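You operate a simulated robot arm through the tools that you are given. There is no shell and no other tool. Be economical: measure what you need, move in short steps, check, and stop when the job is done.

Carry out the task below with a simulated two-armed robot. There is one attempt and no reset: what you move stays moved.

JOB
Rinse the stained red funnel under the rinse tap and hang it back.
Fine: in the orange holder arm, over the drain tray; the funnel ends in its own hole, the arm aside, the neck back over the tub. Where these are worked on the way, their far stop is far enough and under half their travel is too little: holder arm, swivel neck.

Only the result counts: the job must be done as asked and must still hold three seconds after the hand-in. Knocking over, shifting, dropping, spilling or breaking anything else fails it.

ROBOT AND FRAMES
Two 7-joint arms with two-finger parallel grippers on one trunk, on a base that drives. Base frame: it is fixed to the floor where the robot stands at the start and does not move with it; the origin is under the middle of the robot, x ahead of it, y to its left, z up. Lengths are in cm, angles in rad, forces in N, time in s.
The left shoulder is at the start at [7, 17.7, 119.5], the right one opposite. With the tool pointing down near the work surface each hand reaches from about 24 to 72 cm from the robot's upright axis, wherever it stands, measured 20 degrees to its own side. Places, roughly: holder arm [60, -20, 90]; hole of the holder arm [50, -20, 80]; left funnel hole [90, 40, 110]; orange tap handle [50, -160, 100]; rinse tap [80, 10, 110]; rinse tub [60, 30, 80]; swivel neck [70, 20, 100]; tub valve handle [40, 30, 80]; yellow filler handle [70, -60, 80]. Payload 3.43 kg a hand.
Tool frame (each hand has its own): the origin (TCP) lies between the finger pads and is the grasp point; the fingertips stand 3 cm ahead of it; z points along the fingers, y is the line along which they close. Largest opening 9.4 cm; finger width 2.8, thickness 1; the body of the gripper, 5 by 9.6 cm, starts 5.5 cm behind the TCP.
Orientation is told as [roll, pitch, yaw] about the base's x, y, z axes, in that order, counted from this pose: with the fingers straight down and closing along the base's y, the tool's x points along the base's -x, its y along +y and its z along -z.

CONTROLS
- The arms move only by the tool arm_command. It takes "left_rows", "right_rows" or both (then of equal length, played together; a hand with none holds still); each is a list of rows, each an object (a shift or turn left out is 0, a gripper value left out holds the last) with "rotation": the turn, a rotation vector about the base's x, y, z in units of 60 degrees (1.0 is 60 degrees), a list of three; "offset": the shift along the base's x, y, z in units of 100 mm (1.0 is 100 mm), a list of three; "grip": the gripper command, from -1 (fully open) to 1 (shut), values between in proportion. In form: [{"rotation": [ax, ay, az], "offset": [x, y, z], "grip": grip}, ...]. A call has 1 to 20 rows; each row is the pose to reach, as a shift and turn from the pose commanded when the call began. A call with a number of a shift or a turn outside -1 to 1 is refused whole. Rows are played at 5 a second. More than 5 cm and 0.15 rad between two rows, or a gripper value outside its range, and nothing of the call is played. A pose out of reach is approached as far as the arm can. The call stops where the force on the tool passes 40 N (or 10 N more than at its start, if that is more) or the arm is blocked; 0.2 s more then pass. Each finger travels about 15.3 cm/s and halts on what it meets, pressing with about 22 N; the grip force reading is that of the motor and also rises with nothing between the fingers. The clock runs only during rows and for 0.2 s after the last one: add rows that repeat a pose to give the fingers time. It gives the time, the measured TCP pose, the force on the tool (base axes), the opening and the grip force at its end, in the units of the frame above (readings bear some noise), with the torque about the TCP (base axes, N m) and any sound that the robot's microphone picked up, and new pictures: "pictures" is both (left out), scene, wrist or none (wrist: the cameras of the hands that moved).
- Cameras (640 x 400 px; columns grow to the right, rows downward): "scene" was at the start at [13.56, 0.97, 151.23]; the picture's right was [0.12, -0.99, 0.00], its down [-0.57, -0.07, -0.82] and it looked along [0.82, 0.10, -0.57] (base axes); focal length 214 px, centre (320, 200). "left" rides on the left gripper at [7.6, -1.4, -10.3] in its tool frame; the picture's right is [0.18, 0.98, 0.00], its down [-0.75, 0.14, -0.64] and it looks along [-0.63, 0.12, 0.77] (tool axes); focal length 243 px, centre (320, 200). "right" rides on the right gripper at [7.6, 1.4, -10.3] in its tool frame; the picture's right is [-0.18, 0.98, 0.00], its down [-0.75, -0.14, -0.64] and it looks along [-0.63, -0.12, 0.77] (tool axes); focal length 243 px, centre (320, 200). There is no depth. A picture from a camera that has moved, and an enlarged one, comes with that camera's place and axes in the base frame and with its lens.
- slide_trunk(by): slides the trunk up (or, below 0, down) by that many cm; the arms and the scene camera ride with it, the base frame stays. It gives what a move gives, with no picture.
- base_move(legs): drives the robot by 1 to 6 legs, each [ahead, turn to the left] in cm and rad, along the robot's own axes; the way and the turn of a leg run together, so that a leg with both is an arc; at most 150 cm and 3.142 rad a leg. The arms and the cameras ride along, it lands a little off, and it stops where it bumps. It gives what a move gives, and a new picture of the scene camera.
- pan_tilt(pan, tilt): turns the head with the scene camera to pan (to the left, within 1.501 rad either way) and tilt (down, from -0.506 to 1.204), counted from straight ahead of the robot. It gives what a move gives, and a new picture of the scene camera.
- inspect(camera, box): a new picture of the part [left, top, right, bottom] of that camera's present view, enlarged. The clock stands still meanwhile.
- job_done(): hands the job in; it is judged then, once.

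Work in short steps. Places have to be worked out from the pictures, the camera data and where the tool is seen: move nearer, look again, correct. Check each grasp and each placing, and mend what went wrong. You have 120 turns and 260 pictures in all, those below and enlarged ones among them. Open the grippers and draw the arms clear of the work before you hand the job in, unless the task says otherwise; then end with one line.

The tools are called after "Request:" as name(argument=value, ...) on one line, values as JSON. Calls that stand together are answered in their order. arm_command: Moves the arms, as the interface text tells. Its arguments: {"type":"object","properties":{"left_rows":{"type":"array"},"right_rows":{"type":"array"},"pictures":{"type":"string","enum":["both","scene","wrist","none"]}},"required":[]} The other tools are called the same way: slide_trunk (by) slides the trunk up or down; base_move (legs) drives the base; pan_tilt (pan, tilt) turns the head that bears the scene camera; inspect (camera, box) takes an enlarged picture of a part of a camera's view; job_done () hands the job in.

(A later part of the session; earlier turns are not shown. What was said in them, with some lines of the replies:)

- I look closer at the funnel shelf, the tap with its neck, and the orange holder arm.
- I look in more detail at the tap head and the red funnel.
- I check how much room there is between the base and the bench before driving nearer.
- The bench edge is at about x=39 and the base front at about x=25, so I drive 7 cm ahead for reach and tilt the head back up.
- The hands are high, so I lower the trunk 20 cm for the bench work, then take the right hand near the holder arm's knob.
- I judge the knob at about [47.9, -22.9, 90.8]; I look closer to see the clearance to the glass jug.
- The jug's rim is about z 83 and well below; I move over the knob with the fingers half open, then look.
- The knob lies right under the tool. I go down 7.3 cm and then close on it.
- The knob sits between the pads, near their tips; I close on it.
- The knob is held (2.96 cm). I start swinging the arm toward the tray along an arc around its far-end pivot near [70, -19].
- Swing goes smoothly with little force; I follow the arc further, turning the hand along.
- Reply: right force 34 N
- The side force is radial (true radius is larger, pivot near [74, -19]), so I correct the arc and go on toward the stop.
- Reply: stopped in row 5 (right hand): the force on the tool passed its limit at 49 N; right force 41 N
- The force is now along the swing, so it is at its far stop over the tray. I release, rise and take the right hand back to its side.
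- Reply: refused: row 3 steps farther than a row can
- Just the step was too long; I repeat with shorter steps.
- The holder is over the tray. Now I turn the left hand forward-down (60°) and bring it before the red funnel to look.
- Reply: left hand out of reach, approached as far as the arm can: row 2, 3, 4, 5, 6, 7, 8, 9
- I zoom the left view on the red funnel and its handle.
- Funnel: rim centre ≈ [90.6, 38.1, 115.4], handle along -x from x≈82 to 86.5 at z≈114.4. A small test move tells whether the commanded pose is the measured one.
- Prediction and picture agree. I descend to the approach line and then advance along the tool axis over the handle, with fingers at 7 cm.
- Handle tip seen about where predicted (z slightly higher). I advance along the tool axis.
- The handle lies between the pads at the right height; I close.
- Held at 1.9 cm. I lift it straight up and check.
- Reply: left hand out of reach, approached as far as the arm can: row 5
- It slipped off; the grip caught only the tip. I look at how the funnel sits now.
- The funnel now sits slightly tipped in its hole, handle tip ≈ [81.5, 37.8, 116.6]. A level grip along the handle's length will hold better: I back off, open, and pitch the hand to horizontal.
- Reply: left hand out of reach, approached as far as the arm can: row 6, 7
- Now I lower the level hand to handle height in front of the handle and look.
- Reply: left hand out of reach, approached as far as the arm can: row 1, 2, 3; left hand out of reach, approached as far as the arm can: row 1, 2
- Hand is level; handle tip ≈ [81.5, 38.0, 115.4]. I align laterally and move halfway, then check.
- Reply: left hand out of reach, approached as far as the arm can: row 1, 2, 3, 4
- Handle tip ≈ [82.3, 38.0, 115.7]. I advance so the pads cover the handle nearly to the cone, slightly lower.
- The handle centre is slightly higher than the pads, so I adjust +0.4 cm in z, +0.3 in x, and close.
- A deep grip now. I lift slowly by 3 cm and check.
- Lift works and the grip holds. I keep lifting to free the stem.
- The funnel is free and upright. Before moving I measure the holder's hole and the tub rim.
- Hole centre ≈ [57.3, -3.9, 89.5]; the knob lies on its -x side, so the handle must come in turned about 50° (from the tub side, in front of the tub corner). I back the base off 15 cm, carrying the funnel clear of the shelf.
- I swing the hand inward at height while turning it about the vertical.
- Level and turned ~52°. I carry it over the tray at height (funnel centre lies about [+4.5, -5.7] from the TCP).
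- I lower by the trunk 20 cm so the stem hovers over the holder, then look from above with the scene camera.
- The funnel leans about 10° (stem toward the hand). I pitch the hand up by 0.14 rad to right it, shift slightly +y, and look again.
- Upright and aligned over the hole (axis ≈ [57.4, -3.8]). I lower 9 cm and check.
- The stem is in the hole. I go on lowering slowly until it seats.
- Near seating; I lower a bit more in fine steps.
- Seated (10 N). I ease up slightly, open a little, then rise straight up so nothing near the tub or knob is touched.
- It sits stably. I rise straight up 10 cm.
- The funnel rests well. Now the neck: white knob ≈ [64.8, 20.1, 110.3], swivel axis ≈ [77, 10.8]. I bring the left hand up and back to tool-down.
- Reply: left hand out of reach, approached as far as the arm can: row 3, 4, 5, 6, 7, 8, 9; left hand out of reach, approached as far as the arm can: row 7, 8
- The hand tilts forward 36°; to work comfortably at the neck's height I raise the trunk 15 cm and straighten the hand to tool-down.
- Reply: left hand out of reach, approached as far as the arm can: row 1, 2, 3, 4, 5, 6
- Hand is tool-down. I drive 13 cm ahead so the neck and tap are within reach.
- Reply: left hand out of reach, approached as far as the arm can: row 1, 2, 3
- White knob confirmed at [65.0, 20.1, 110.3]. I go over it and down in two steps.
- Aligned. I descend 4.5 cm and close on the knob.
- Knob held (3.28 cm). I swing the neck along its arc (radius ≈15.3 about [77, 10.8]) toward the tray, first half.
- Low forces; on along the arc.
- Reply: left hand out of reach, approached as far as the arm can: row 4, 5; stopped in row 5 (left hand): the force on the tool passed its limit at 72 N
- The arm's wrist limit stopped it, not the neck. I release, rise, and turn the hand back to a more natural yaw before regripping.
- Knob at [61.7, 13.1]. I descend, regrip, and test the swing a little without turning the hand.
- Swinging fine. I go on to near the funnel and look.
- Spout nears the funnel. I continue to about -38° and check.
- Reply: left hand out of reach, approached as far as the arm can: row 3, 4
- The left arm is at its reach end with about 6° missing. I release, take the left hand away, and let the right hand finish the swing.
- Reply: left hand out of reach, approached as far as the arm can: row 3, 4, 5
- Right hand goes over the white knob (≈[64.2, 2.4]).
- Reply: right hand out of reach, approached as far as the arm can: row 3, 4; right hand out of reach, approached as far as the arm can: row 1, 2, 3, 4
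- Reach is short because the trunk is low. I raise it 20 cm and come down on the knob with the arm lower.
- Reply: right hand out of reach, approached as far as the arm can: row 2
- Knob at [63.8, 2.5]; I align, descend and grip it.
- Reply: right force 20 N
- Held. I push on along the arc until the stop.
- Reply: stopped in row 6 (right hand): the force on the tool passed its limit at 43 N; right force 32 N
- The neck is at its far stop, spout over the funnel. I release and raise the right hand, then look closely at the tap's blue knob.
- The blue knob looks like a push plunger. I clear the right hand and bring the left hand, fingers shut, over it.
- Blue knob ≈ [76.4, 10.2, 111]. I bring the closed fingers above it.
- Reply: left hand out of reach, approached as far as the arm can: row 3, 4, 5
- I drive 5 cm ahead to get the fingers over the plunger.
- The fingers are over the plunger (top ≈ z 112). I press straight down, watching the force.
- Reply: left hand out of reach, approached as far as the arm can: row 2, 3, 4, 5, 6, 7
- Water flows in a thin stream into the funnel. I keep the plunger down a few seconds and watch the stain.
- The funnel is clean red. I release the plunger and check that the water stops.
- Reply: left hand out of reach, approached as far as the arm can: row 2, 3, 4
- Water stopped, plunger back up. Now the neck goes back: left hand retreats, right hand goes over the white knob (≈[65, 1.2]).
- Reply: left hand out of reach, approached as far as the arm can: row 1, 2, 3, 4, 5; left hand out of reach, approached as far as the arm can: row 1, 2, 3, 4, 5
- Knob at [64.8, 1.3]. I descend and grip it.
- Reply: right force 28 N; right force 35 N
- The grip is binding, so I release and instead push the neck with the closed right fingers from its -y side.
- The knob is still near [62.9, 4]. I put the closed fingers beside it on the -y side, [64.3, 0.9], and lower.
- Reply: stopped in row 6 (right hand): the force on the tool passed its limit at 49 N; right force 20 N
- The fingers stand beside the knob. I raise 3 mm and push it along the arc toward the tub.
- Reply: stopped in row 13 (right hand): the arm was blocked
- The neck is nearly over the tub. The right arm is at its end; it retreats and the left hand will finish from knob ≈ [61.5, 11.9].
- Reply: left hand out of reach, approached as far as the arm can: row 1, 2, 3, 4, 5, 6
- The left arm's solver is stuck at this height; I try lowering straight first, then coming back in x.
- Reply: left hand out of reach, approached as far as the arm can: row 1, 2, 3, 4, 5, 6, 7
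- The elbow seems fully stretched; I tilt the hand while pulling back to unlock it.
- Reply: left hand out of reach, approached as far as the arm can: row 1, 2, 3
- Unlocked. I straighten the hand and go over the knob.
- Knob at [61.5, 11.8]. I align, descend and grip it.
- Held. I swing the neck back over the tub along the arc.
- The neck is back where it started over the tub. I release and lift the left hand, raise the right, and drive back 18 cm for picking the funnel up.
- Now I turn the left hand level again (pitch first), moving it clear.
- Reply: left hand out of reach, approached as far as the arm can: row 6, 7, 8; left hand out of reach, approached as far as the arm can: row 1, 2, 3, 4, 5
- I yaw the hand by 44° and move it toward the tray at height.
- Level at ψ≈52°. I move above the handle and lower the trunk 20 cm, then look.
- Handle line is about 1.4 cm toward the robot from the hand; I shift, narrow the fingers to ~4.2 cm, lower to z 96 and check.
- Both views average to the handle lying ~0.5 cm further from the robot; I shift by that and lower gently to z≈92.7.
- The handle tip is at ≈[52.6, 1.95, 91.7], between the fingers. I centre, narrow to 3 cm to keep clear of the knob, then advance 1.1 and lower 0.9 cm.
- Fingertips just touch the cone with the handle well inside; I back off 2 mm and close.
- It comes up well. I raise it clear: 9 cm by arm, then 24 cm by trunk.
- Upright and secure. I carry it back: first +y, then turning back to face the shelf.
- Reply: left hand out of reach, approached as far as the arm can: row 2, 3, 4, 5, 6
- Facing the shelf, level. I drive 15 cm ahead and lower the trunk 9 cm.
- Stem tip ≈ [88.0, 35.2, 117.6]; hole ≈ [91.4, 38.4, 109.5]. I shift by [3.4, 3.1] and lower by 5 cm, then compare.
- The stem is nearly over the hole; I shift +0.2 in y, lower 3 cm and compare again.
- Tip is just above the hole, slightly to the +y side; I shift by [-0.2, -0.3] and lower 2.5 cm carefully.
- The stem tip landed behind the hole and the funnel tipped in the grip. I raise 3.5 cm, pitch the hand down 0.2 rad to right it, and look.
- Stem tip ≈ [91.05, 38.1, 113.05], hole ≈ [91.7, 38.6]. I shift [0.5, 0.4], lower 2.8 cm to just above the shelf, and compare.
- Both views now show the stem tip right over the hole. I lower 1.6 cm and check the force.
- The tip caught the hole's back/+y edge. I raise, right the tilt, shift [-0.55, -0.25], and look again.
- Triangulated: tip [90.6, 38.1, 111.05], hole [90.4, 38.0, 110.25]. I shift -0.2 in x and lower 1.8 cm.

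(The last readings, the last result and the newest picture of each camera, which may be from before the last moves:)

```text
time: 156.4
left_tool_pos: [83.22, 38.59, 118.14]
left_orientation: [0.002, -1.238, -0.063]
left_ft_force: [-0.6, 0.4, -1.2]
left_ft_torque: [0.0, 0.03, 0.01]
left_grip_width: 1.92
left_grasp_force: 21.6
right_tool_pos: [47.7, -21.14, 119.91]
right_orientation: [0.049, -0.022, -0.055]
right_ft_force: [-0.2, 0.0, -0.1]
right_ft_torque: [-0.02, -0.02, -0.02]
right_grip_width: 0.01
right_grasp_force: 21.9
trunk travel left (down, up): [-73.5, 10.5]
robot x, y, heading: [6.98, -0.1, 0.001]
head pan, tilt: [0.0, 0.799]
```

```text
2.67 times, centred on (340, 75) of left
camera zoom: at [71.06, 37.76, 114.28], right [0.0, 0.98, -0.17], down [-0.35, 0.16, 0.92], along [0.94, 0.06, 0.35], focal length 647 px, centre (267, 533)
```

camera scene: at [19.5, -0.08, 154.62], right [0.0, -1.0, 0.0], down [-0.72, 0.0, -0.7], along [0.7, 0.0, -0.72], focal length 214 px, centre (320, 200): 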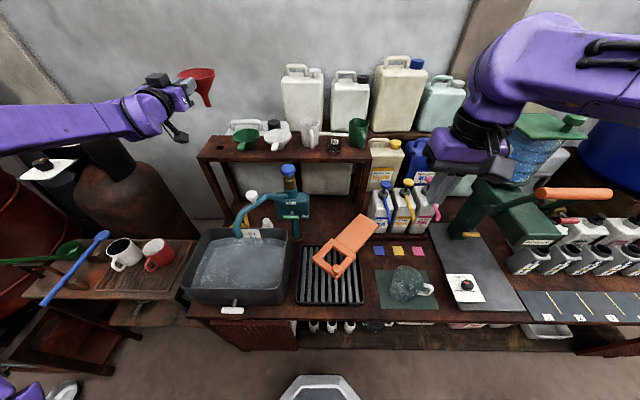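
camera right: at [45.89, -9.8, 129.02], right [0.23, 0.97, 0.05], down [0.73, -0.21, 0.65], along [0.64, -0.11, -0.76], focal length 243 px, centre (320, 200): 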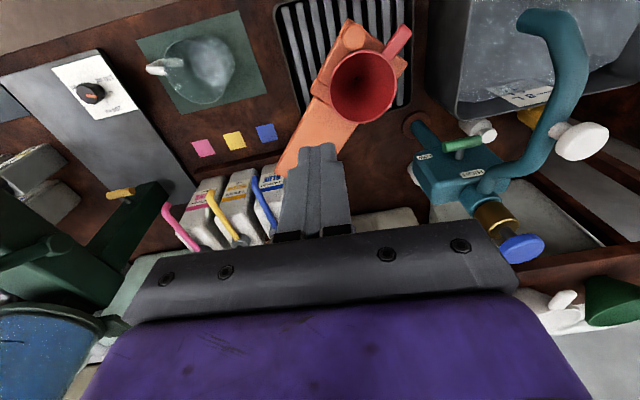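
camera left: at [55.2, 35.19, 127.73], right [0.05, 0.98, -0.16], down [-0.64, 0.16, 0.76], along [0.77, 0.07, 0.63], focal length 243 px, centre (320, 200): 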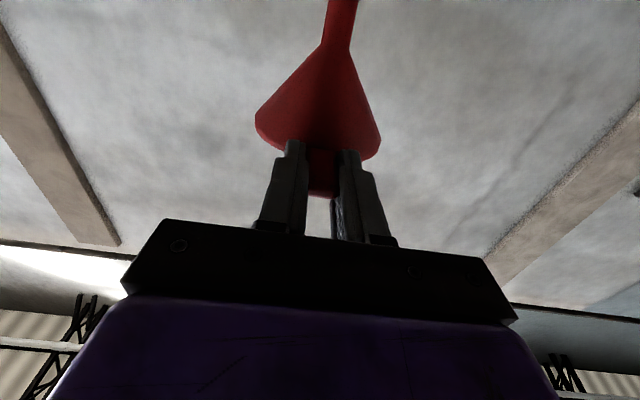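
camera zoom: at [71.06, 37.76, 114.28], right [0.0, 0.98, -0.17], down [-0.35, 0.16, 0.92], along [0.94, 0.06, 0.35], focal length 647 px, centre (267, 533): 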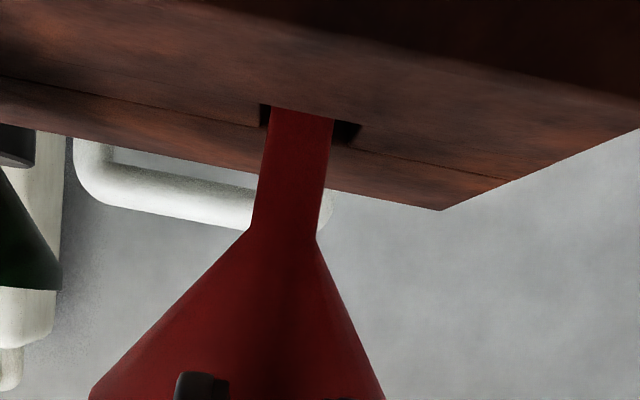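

The stem is in its hole. I lower on until the cone seats.

Request:
arm_command(left_rows=[{"offset": [0, 0, -0.06]}, {"offset": [0, 0, -0.12]}, {"offset": [0, 0, -0.18]}, {"offset": [0, 0, -0.24]}, {"offset": [0, 0, -0.28]}, {"offset": [0, 0, -0.28]}], pictures="none")

Request:
inspect(camera="scene", box=[165, 70, 235, 130])

```text
time: 157.8
left_tool_pos: [83.21, 38.64, 115.38]
left_orientation: [0.003, -1.238, -0.064]
left_ft_force: [0.0, -0.4, 0.6]
left_ft_torque: [0.02, 0.01, 0.0]
left_grip_width: 1.94
left_grasp_force: 22.2
right_tool_pos: [47.68, -21.09, 119.94]
right_orientation: [0.05, -0.021, -0.054]
right_ft_force: [-0.1, 0.3, -0.1]
right_ft_torque: [-0.01, 0.01, 0.0]
right_grip_width: 0.01
right_grasp_force: 22.0
trunk travel left (down, up): [-73.5, 10.5]
robot x, y, heading: [7.29, 0.34, -0.003]
head pan, tilt: [0.0, 0.799]
```

```text
6.67 times, centred on (200, 100) of scene
camera zoom: at [19.82, -0.1, 145.59], right [0.0, -1.0, 0.0], down [-0.72, 0.0, -0.7], along [0.7, 0.0, -0.72], focal length 1430 px, centre (1120, 867)
```

zoom: 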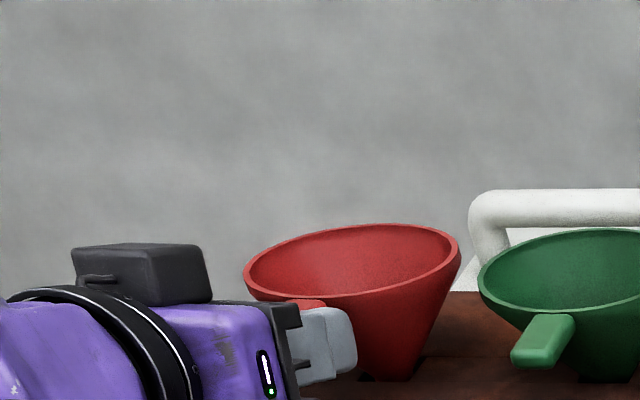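

Nearly down and at the same level as the green one. I lower 0.6 cm more to feel the seat.

Request:
arm_command(left_rows=[{"offset": [0, 0, -0.03]}, {"offset": [0, 0, -0.06]}, {"offset": [0, 0, -0.06]}], pictures="none")

Request:
inspect(camera="scene", box=[165, 70, 235, 130])

```text
time: 158.6
left_tool_pos: [83.4, 38.55, 114.98]
left_orientation: [0.005, -1.24, -0.065]
left_ft_force: [2.9, 0.9, 6.5]
left_ft_torque: [-0.02, -0.66, 0.16]
left_grip_width: 1.93
left_grasp_force: 22.3
right_tool_pos: [47.61, -21.24, 120.09]
right_orientation: [0.048, -0.024, -0.055]
right_ft_force: [0.0, 0.3, -0.6]
right_ft_torque: [0.02, 0.0, -0.04]
right_grip_width: 0.03
right_grasp_force: 22.4
trunk travel left (down, up): [-73.5, 10.5]
robot x, y, heading: [6.57, -0.18, -0.002]
head pan, tilt: [0.0, 0.799]
```

```text
6.67 times, centred on (200, 100) of scene
camera zoom: at [19.75, -0.13, 145.61], right [0.0, -1.0, 0.0], down [-0.72, 0.0, -0.7], along [0.7, 0.0, -0.72], focal length 1430 px, centre (1120, 867)
```

zoom: 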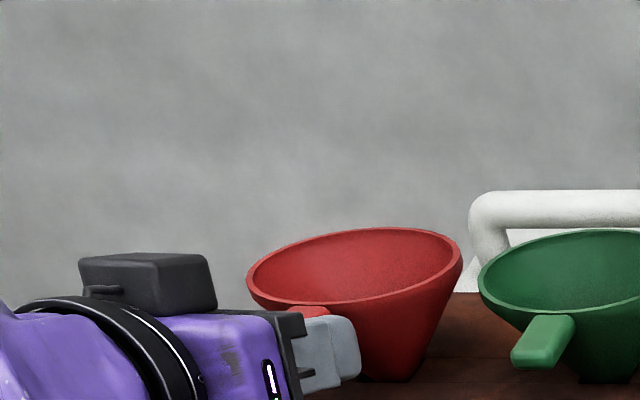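

Seated (6.5 N). I ease up slightly, open wide, and draw the hand straight back along the tool.

Request:
arm_command(left_rows=[{"offset": [0, 0, 0.03]}, {"offset": [0, 0, 0.03], "grip": 0.4}, {"offset": [0, 0, 0.03], "grip": 0.0}, {"offset": [0, 0, 0.03], "grip": -0.2}, {"offset": [-0.15, 0, 0.06]}, {"offset": [-0.35, 0, 0.12]}, {"offset": [-0.6, 0, 0.2]}, {"offset": [-0.85, 0, 0.3]}, {"offset": [-0.85, 0, 0.3]}], pictures="none")

Request:
inspect(camera="scene", box=[140, 70, 260, 140])

Request:
inspect(camera="left", box=[240, 20, 440, 170])

```text
time: 160.6
left_tool_pos: [74.95, 38.52, 117.86]
left_orientation: [0.002, -1.236, -0.062]
left_ft_force: [-0.2, 0.2, 0.0]
left_ft_torque: [-0.02, 0.01, 0.03]
left_grip_width: 5.66
left_grasp_force: 0.0
right_tool_pos: [47.69, -21.16, 119.94]
right_orientation: [0.049, -0.023, -0.054]
right_ft_force: [-0.6, 0.3, 0.3]
right_ft_torque: [0.0, -0.02, -0.01]
right_grip_width: 0.01
right_grasp_force: 21.9
trunk travel left (down, up): [-73.5, 10.5]
robot x, y, heading: [7.17, -0.04, -0.002]
head pan, tilt: [0.0, 0.799]
```

```text
5.33 times, centred on (200, 105) of scene
camera zoom: at [19.91, -0.08, 145.58], right [0.0, -1.0, 0.0], down [-0.72, 0.0, -0.7], along [0.7, 0.0, -0.72], focal length 1144 px, centre (960, 707)
```

zoom: 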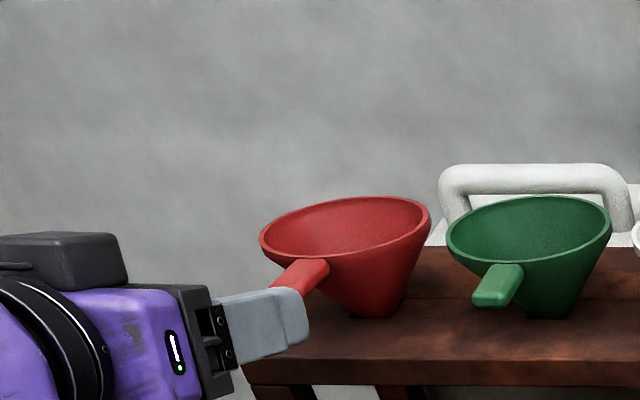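

```text
2.67 times, centred on (340, 95) of left
camera zoom: at [62.65, 37.77, 113.83], right [0.0, 0.98, -0.17], down [-0.35, 0.16, 0.92], along [0.94, 0.06, 0.34], focal length 647 px, centre (267, 480)
```

zoom: 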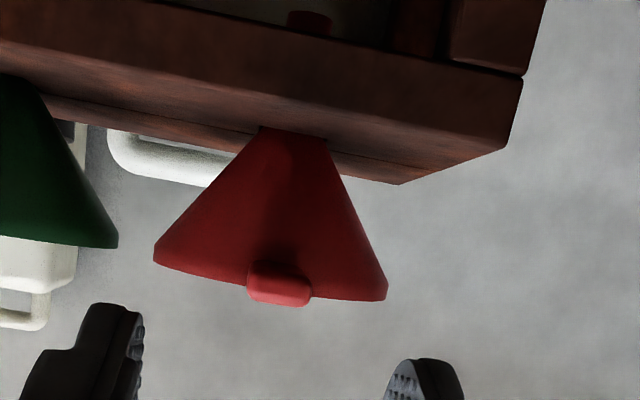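

The red funnel hangs in its own hole, stem through below. Now the holder arm: the right hand goes over its knob at ≈[52.9, -3.2].

Request:
arm_command(right_rows=[{"offset": [0.15, 0.3, -0.2], "grip": 0.3}, {"offset": [0.3, 0.6, -0.4], "grip": -0.3}, {"offset": [0.45, 0.9, -0.6]}, {"offset": [0.52, 1.0, -0.9]}, {"offset": [0.52, 1.0, -1.0]}], pictures="none")

Request:
arm_command(right_rows=[{"offset": [0, 0.4, -0.2]}, {"offset": [0, 0.78, -0.5]}, {"offset": [0, 0.78, -0.9]}, {"offset": [0, 0.78, -1.0]}, {"offset": [0, 0.78, -1.0]}], pictures="wrist")

```text
time: 161.8
left_tool_pos: [74.82, 38.49, 117.75]
left_orientation: [0.003, -1.238, -0.063]
left_ft_force: [-0.4, -0.1, -0.1]
left_ft_torque: [0.03, 0.03, 0.02]
left_grip_width: 5.64
left_grasp_force: 0.0
right_tool_pos: [52.74, -11.34, 109.98]
right_orientation: [0.051, -0.025, -0.054]
right_ft_force: [-0.2, -0.2, 0.2]
right_ft_torque: [0.03, -0.03, -0.03]
right_grip_width: 6.11
right_grasp_force: 0.1
trunk travel left (down, up): [-73.5, 10.5]
robot x, y, heading: [6.8, 0.2, -0.004]
head pan, tilt: [0.0, 0.799]
```

```text
time: 163.0
left_tool_pos: [74.76, 38.57, 117.71]
left_orientation: [0.001, -1.238, -0.062]
left_ft_force: [-0.3, -0.5, 0.2]
left_ft_torque: [0.03, 0.03, 0.04]
left_grip_width: 5.67
left_grasp_force: 0.1
right_tool_pos: [52.91, -3.22, 100.04]
right_orientation: [0.05, -0.023, -0.055]
right_ft_force: [0.4, 0.0, 0.5]
right_ft_torque: [-0.03, 0.02, 0.02]
right_grip_width: 6.11
right_grasp_force: 0.1
trunk travel left (down, up): [-73.5, 10.5]
robot x, y, heading: [7.28, -0.11, -0.001]
head pan, tilt: [0.0, 0.799]
camera right: at [45.22, -1.95, 110.02], right [0.24, 0.97, 0.05], down [0.73, -0.21, 0.65], along [0.64, -0.12, -0.76], focal length 243 px, centre (320, 200)
```

right: 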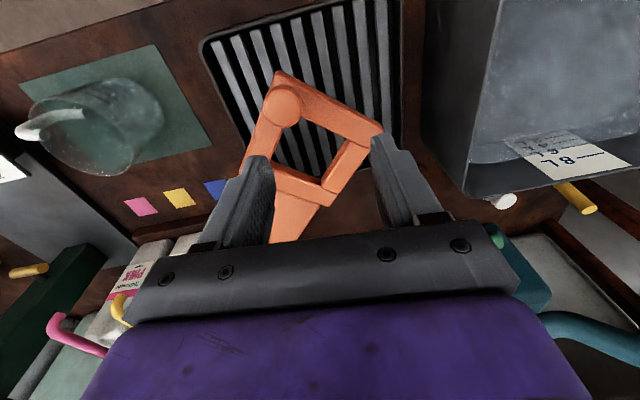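

The knob is now at [51.1, -5.6]. I align, descend to z 92 and grip.

Request:
arm_command(right_rows=[{"offset": [-0.18, -0.24, -0.1]}, {"offset": [-0.18, -0.24, -0.4]}, {"offset": [-0.18, -0.24, -0.6]}, {"offset": [-0.18, -0.24, -0.6]}], pictures="wrist")

```text
time: 164.0
left_tool_pos: [74.68, 38.42, 117.84]
left_orientation: [0.003, -1.238, -0.063]
left_ft_force: [0.1, -0.1, 0.2]
left_ft_torque: [0.01, 0.02, -0.02]
left_grip_width: 5.65
left_grasp_force: 0.1
right_tool_pos: [51.03, -5.76, 93.84]
right_orientation: [0.047, -0.024, -0.053]
right_ft_force: [-0.3, 0.1, 0.0]
right_ft_torque: [-0.01, -0.01, 0.03]
right_grip_width: 6.09
right_grasp_force: 0.1
trunk travel left (down, up): [-73.5, 10.5]
robot x, y, heading: [7.37, -0.06, -0.002]
head pan, tilt: [0.0, 0.799]
camera right: at [43.35, -4.42, 103.97], right [0.24, 0.97, 0.05], down [0.73, -0.21, 0.65], along [0.64, -0.12, -0.76], focal length 243 px, centre (320, 200)
```

right: 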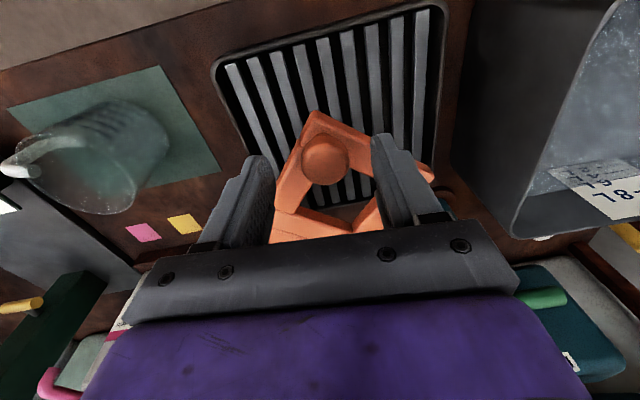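

Well aligned. I go down 1.8 cm, grip, and start the swing back.

Request:
arm_command(right_rows=[{"offset": [0, 0.02, -0.1]}, {"offset": [0, 0.02, -0.18]}, {"offset": [0, 0.02, -0.18], "grip": 0.2}, {"offset": [0, 0.02, -0.18], "grip": 1}, {"offset": [0, 0.02, -0.18], "grip": 1}, {"offset": [0, 0.02, -0.18], "grip": 1}], pictures="none")

Request:
arm_command(right_rows=[{"offset": [-0.045, -0.08, 0]}, {"offset": [-0.085, -0.16, 0]}, {"offset": [-0.125, -0.245, 0]}, {"offset": [-0.165, -0.33, 0]}, {"offset": [-0.195, -0.42, 0]}, {"offset": [-0.225, -0.51, 0]}, {"offset": [-0.25, -0.6, 0]}, {"offset": [-0.275, -0.685, 0]}, {"offset": [-0.295, -0.77, 0]}, {"offset": [-0.315, -0.86, 0]}], pictures="wrist")

```text
time: 165.4
left_tool_pos: [74.86, 38.55, 117.74]
left_orientation: [0.002, -1.238, -0.063]
left_ft_force: [0.3, 0.2, 0.1]
left_ft_torque: [0.01, 0.01, -0.01]
left_grip_width: 5.63
left_grasp_force: 0.2
right_tool_pos: [51.1, -5.5, 92.05]
right_orientation: [0.051, -0.023, -0.054]
right_ft_force: [-1.0, 0.1, -2.5]
right_ft_torque: [-0.58, -0.28, 0.18]
right_grip_width: 2.95
right_grasp_force: 45.0
trunk travel left (down, up): [-73.5, 10.5]
robot x, y, heading: [6.99, -0.15, 0.0]
head pan, tilt: [0.0, 0.799]
```

```text
time: 167.6
left_tool_pos: [74.76, 38.53, 117.85]
left_orientation: [0.003, -1.238, -0.065]
left_ft_force: [0.3, -0.6, 0.4]
left_ft_torque: [0.03, 0.01, 0.03]
left_grip_width: 5.63
left_grasp_force: 0.1
right_tool_pos: [47.92, -14.29, 92.28]
right_orientation: [0.048, -0.025, -0.054]
right_ft_force: [-10.8, 1.0, -16.2]
right_ft_torque: [-0.4, 0.12, 0.02]
right_grip_width: 2.94
right_grasp_force: 44.7
trunk travel left (down, up): [-73.5, 10.5]
robot x, y, heading: [6.72, 0.28, -0.005]
head pan, tilt: [0.0, 0.799]
camera right: at [40.23, -12.86, 102.26], right [0.24, 0.97, 0.05], down [0.73, -0.21, 0.65], along [0.64, -0.12, -0.76], focal length 243 px, centre (320, 200)
```

right: 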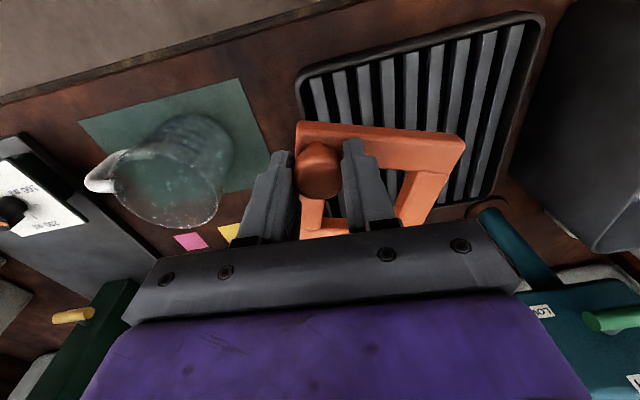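

On toward its resting place at about [47.8, -22.9].

Request:
arm_command(right_rows=[{"offset": [-0.025, -0.1, 0]}, {"offset": [-0.035, -0.2, 0]}, {"offset": [-0.045, -0.3, 0]}, {"offset": [-0.05, -0.4, 0]}, {"offset": [-0.05, -0.5, 0]}, {"offset": [-0.045, -0.6, 0]}, {"offset": [-0.04, -0.7, 0]}, {"offset": [-0.025, -0.8, 0]}, {"offset": [-0.01, -0.88, 0]}, {"offset": [0, -0.92, 0]}])

```text
time: 169.8
left_tool_pos: [74.61, 39.04, 117.52]
left_orientation: [-0.01, -1.24, -0.047]
left_ft_force: [0.2, -0.2, 0.4]
left_ft_torque: [-0.01, -0.01, -0.03]
left_grip_width: 5.66
left_grasp_force: 0.1
right_tool_pos: [47.6, -22.84, 92.23]
right_orientation: [0.044, -0.021, -0.053]
right_ft_force: [-6.5, 19.9, 1.0]
right_ft_torque: [-0.72, -0.49, -0.04]
right_grip_width: 2.99
right_grasp_force: 44.8
trunk travel left (down, up): [-73.5, 10.5]
robot x, y, heading: [6.77, 0.01, -0.002]
head pan, tilt: [0.0, 0.799]
camera scene: at [19.6, 0.51, 145.58], right [0.0, -1.0, 0.0], down [-0.72, 0.0, -0.7], along [0.7, 0.0, -0.72], focal length 214 px, centre (320, 200)
camera right: at [40.04, -21.54, 102.25], right [0.23, 0.97, 0.05], down [0.73, -0.21, 0.65], along [0.64, -0.12, -0.76], focal length 243 px, centre (320, 200)
```

scene: 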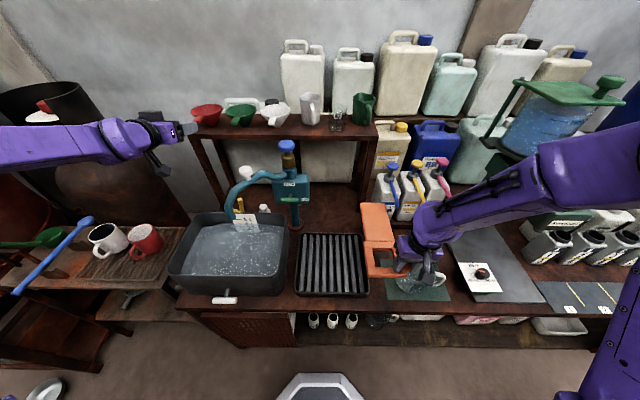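
right: 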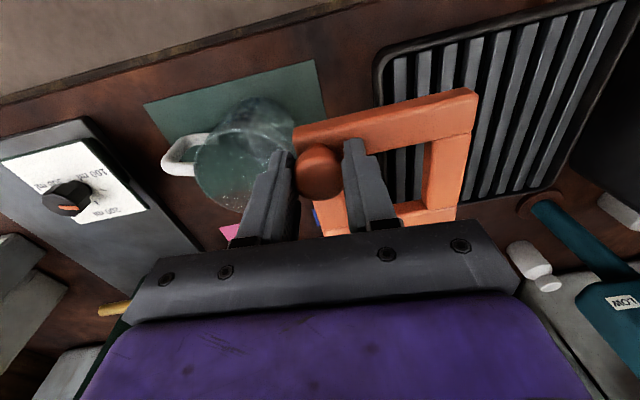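

The arm is back at its aside stop. I open, rise straight up, then back the robot off so both hands are clear.

Request:
arm_command(right_rows=[{"offset": [0, 0.03, 0], "grip": 0.3}, {"offset": [0, 0.03, 0], "grip": -0.1}, {"offset": [0, 0.03, 0], "grip": -0.3}, {"offset": [0, 0.03, 0.3]}, {"offset": [0, 0.03, 0.7]}, {"offset": [0, 0.03, 1.0]}], left_rows=[{"grip": -0.4}, {"grip": -0.8}, {"grip": -1}, {}, {}, {}], pictures="none")

Request:
arm_command(right_rows=[{"offset": [0, 0, 0.4], "grip": -1}, {"offset": [0, 0, 0.8]}, {"offset": [0, 0, 1.0]}], pictures="none")

Request:
base_move(legs=[[-15, 0]])

```text
time: 171.2
left_tool_pos: [74.81, 38.46, 117.81]
left_orientation: [0.002, -1.238, -0.063]
left_ft_force: [-0.5, 0.0, 0.1]
left_ft_torque: [0.03, -0.01, 0.0]
left_grip_width: 9.39
left_grasp_force: 0.1
right_tool_pos: [47.84, -22.85, 102.22]
right_orientation: [0.049, -0.023, -0.054]
right_ft_force: [0.0, -0.5, 0.6]
right_ft_torque: [0.0, 0.04, -0.01]
right_grip_width: 6.13
right_grasp_force: 0.1
trunk travel left (down, up): [-73.5, 10.5]
robot x, y, heading: [6.87, 0.15, -0.001]
head pan, tilt: [0.0, 0.799]
```

```text
time: 172.0
left_tool_pos: [74.73, 38.69, 117.57]
left_orientation: [-0.001, -1.237, -0.058]
left_ft_force: [0.0, -0.5, -0.6]
left_ft_torque: [-0.01, -0.01, 0.01]
left_grip_width: 9.44
left_grasp_force: 0.1
right_tool_pos: [48.05, -22.78, 112.32]
right_orientation: [0.046, -0.024, -0.055]
right_ft_force: [-0.5, 0.5, 0.3]
right_ft_torque: [-0.02, 0.02, 0.01]
right_grip_width: 9.4
right_grasp_force: 0.0
trunk travel left (down, up): [-73.5, 10.5]
robot x, y, heading: [6.94, -0.09, -0.004]
head pan, tilt: [0.0, 0.799]
```

```text
time: 173.4
left_tool_pos: [59.91, 38.56, 117.67]
left_orientation: [0.001, -1.237, -0.063]
left_ft_force: [0.2, 0.3, 0.5]
left_ft_torque: [0.0, -0.05, 0.02]
left_grip_width: 9.4
left_grasp_force: 0.0
right_tool_pos: [33.02, -22.86, 112.11]
right_orientation: [0.049, -0.022, -0.055]
right_ft_force: [-0.1, -0.5, -0.1]
right_ft_torque: [-0.01, 0.0, -0.02]
right_grip_width: 9.42
right_grasp_force: 0.1
trunk travel left (down, up): [-73.5, 10.5]
robot x, y, heading: [-8.24, -0.07, -0.004]
head pan, tilt: [0.0, 0.799]
camera scene: at [4.88, -0.07, 145.57], right [-0.01, -1.0, 0.0], down [-0.72, 0.0, -0.7], along [0.7, 0.0, -0.72], focal length 214 px, centre (320, 200)
```

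scene: 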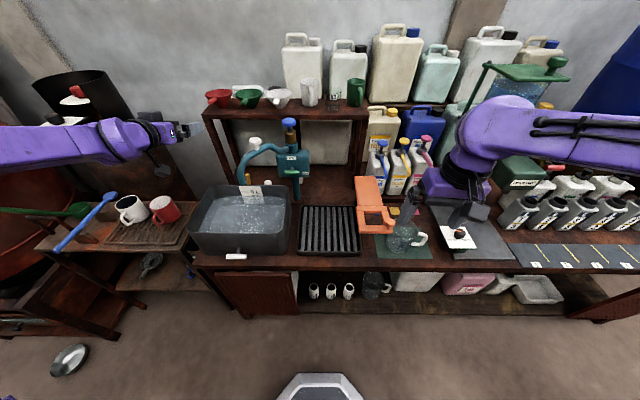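

Both hands are clear. A last close look at the funnel, the neck and the holder arm before handing in.

Request:
inspect(camera="scene", box=[190, 70, 330, 200])

Request:
inspect(camera="scene", box=[200, 130, 440, 270])

```text
3.08 times, centred on (260, 135) of scene
camera zoom: at [4.88, -0.07, 145.57], right [-0.01, -1.0, 0.0], down [-0.72, 0.0, -0.7], along [0.7, 0.0, -0.72], focal length 660 px, centre (505, 400)
```

zoom: 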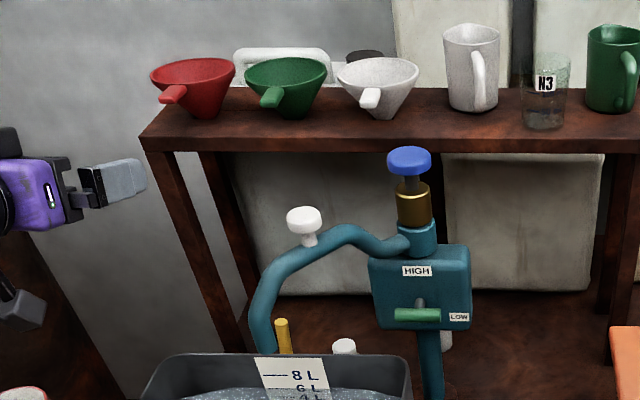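

```text
2.67 times, centred on (320, 200) of scene
camera zoom: at [4.88, -0.07, 145.57], right [-0.01, -1.0, 0.0], down [-0.72, 0.0, -0.7], along [0.7, 0.0, -0.72], focal length 572 px, centre (320, 200)
```

zoom: 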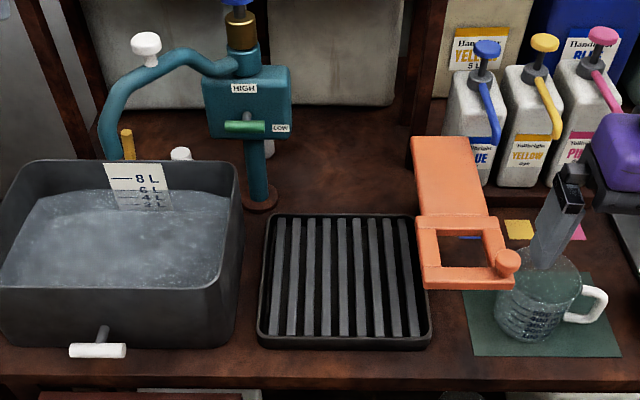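

Everything is in place: clean funnel in its hole, neck over the tub, arm aside, tap shut.

Request:
job_done()

```text
The job is handed in.
```

The red funnel is rinsed clean and hangs in its own hole. The holder arm is aside, the neck is back over the tub, the water is off, and both hands are open and clear.
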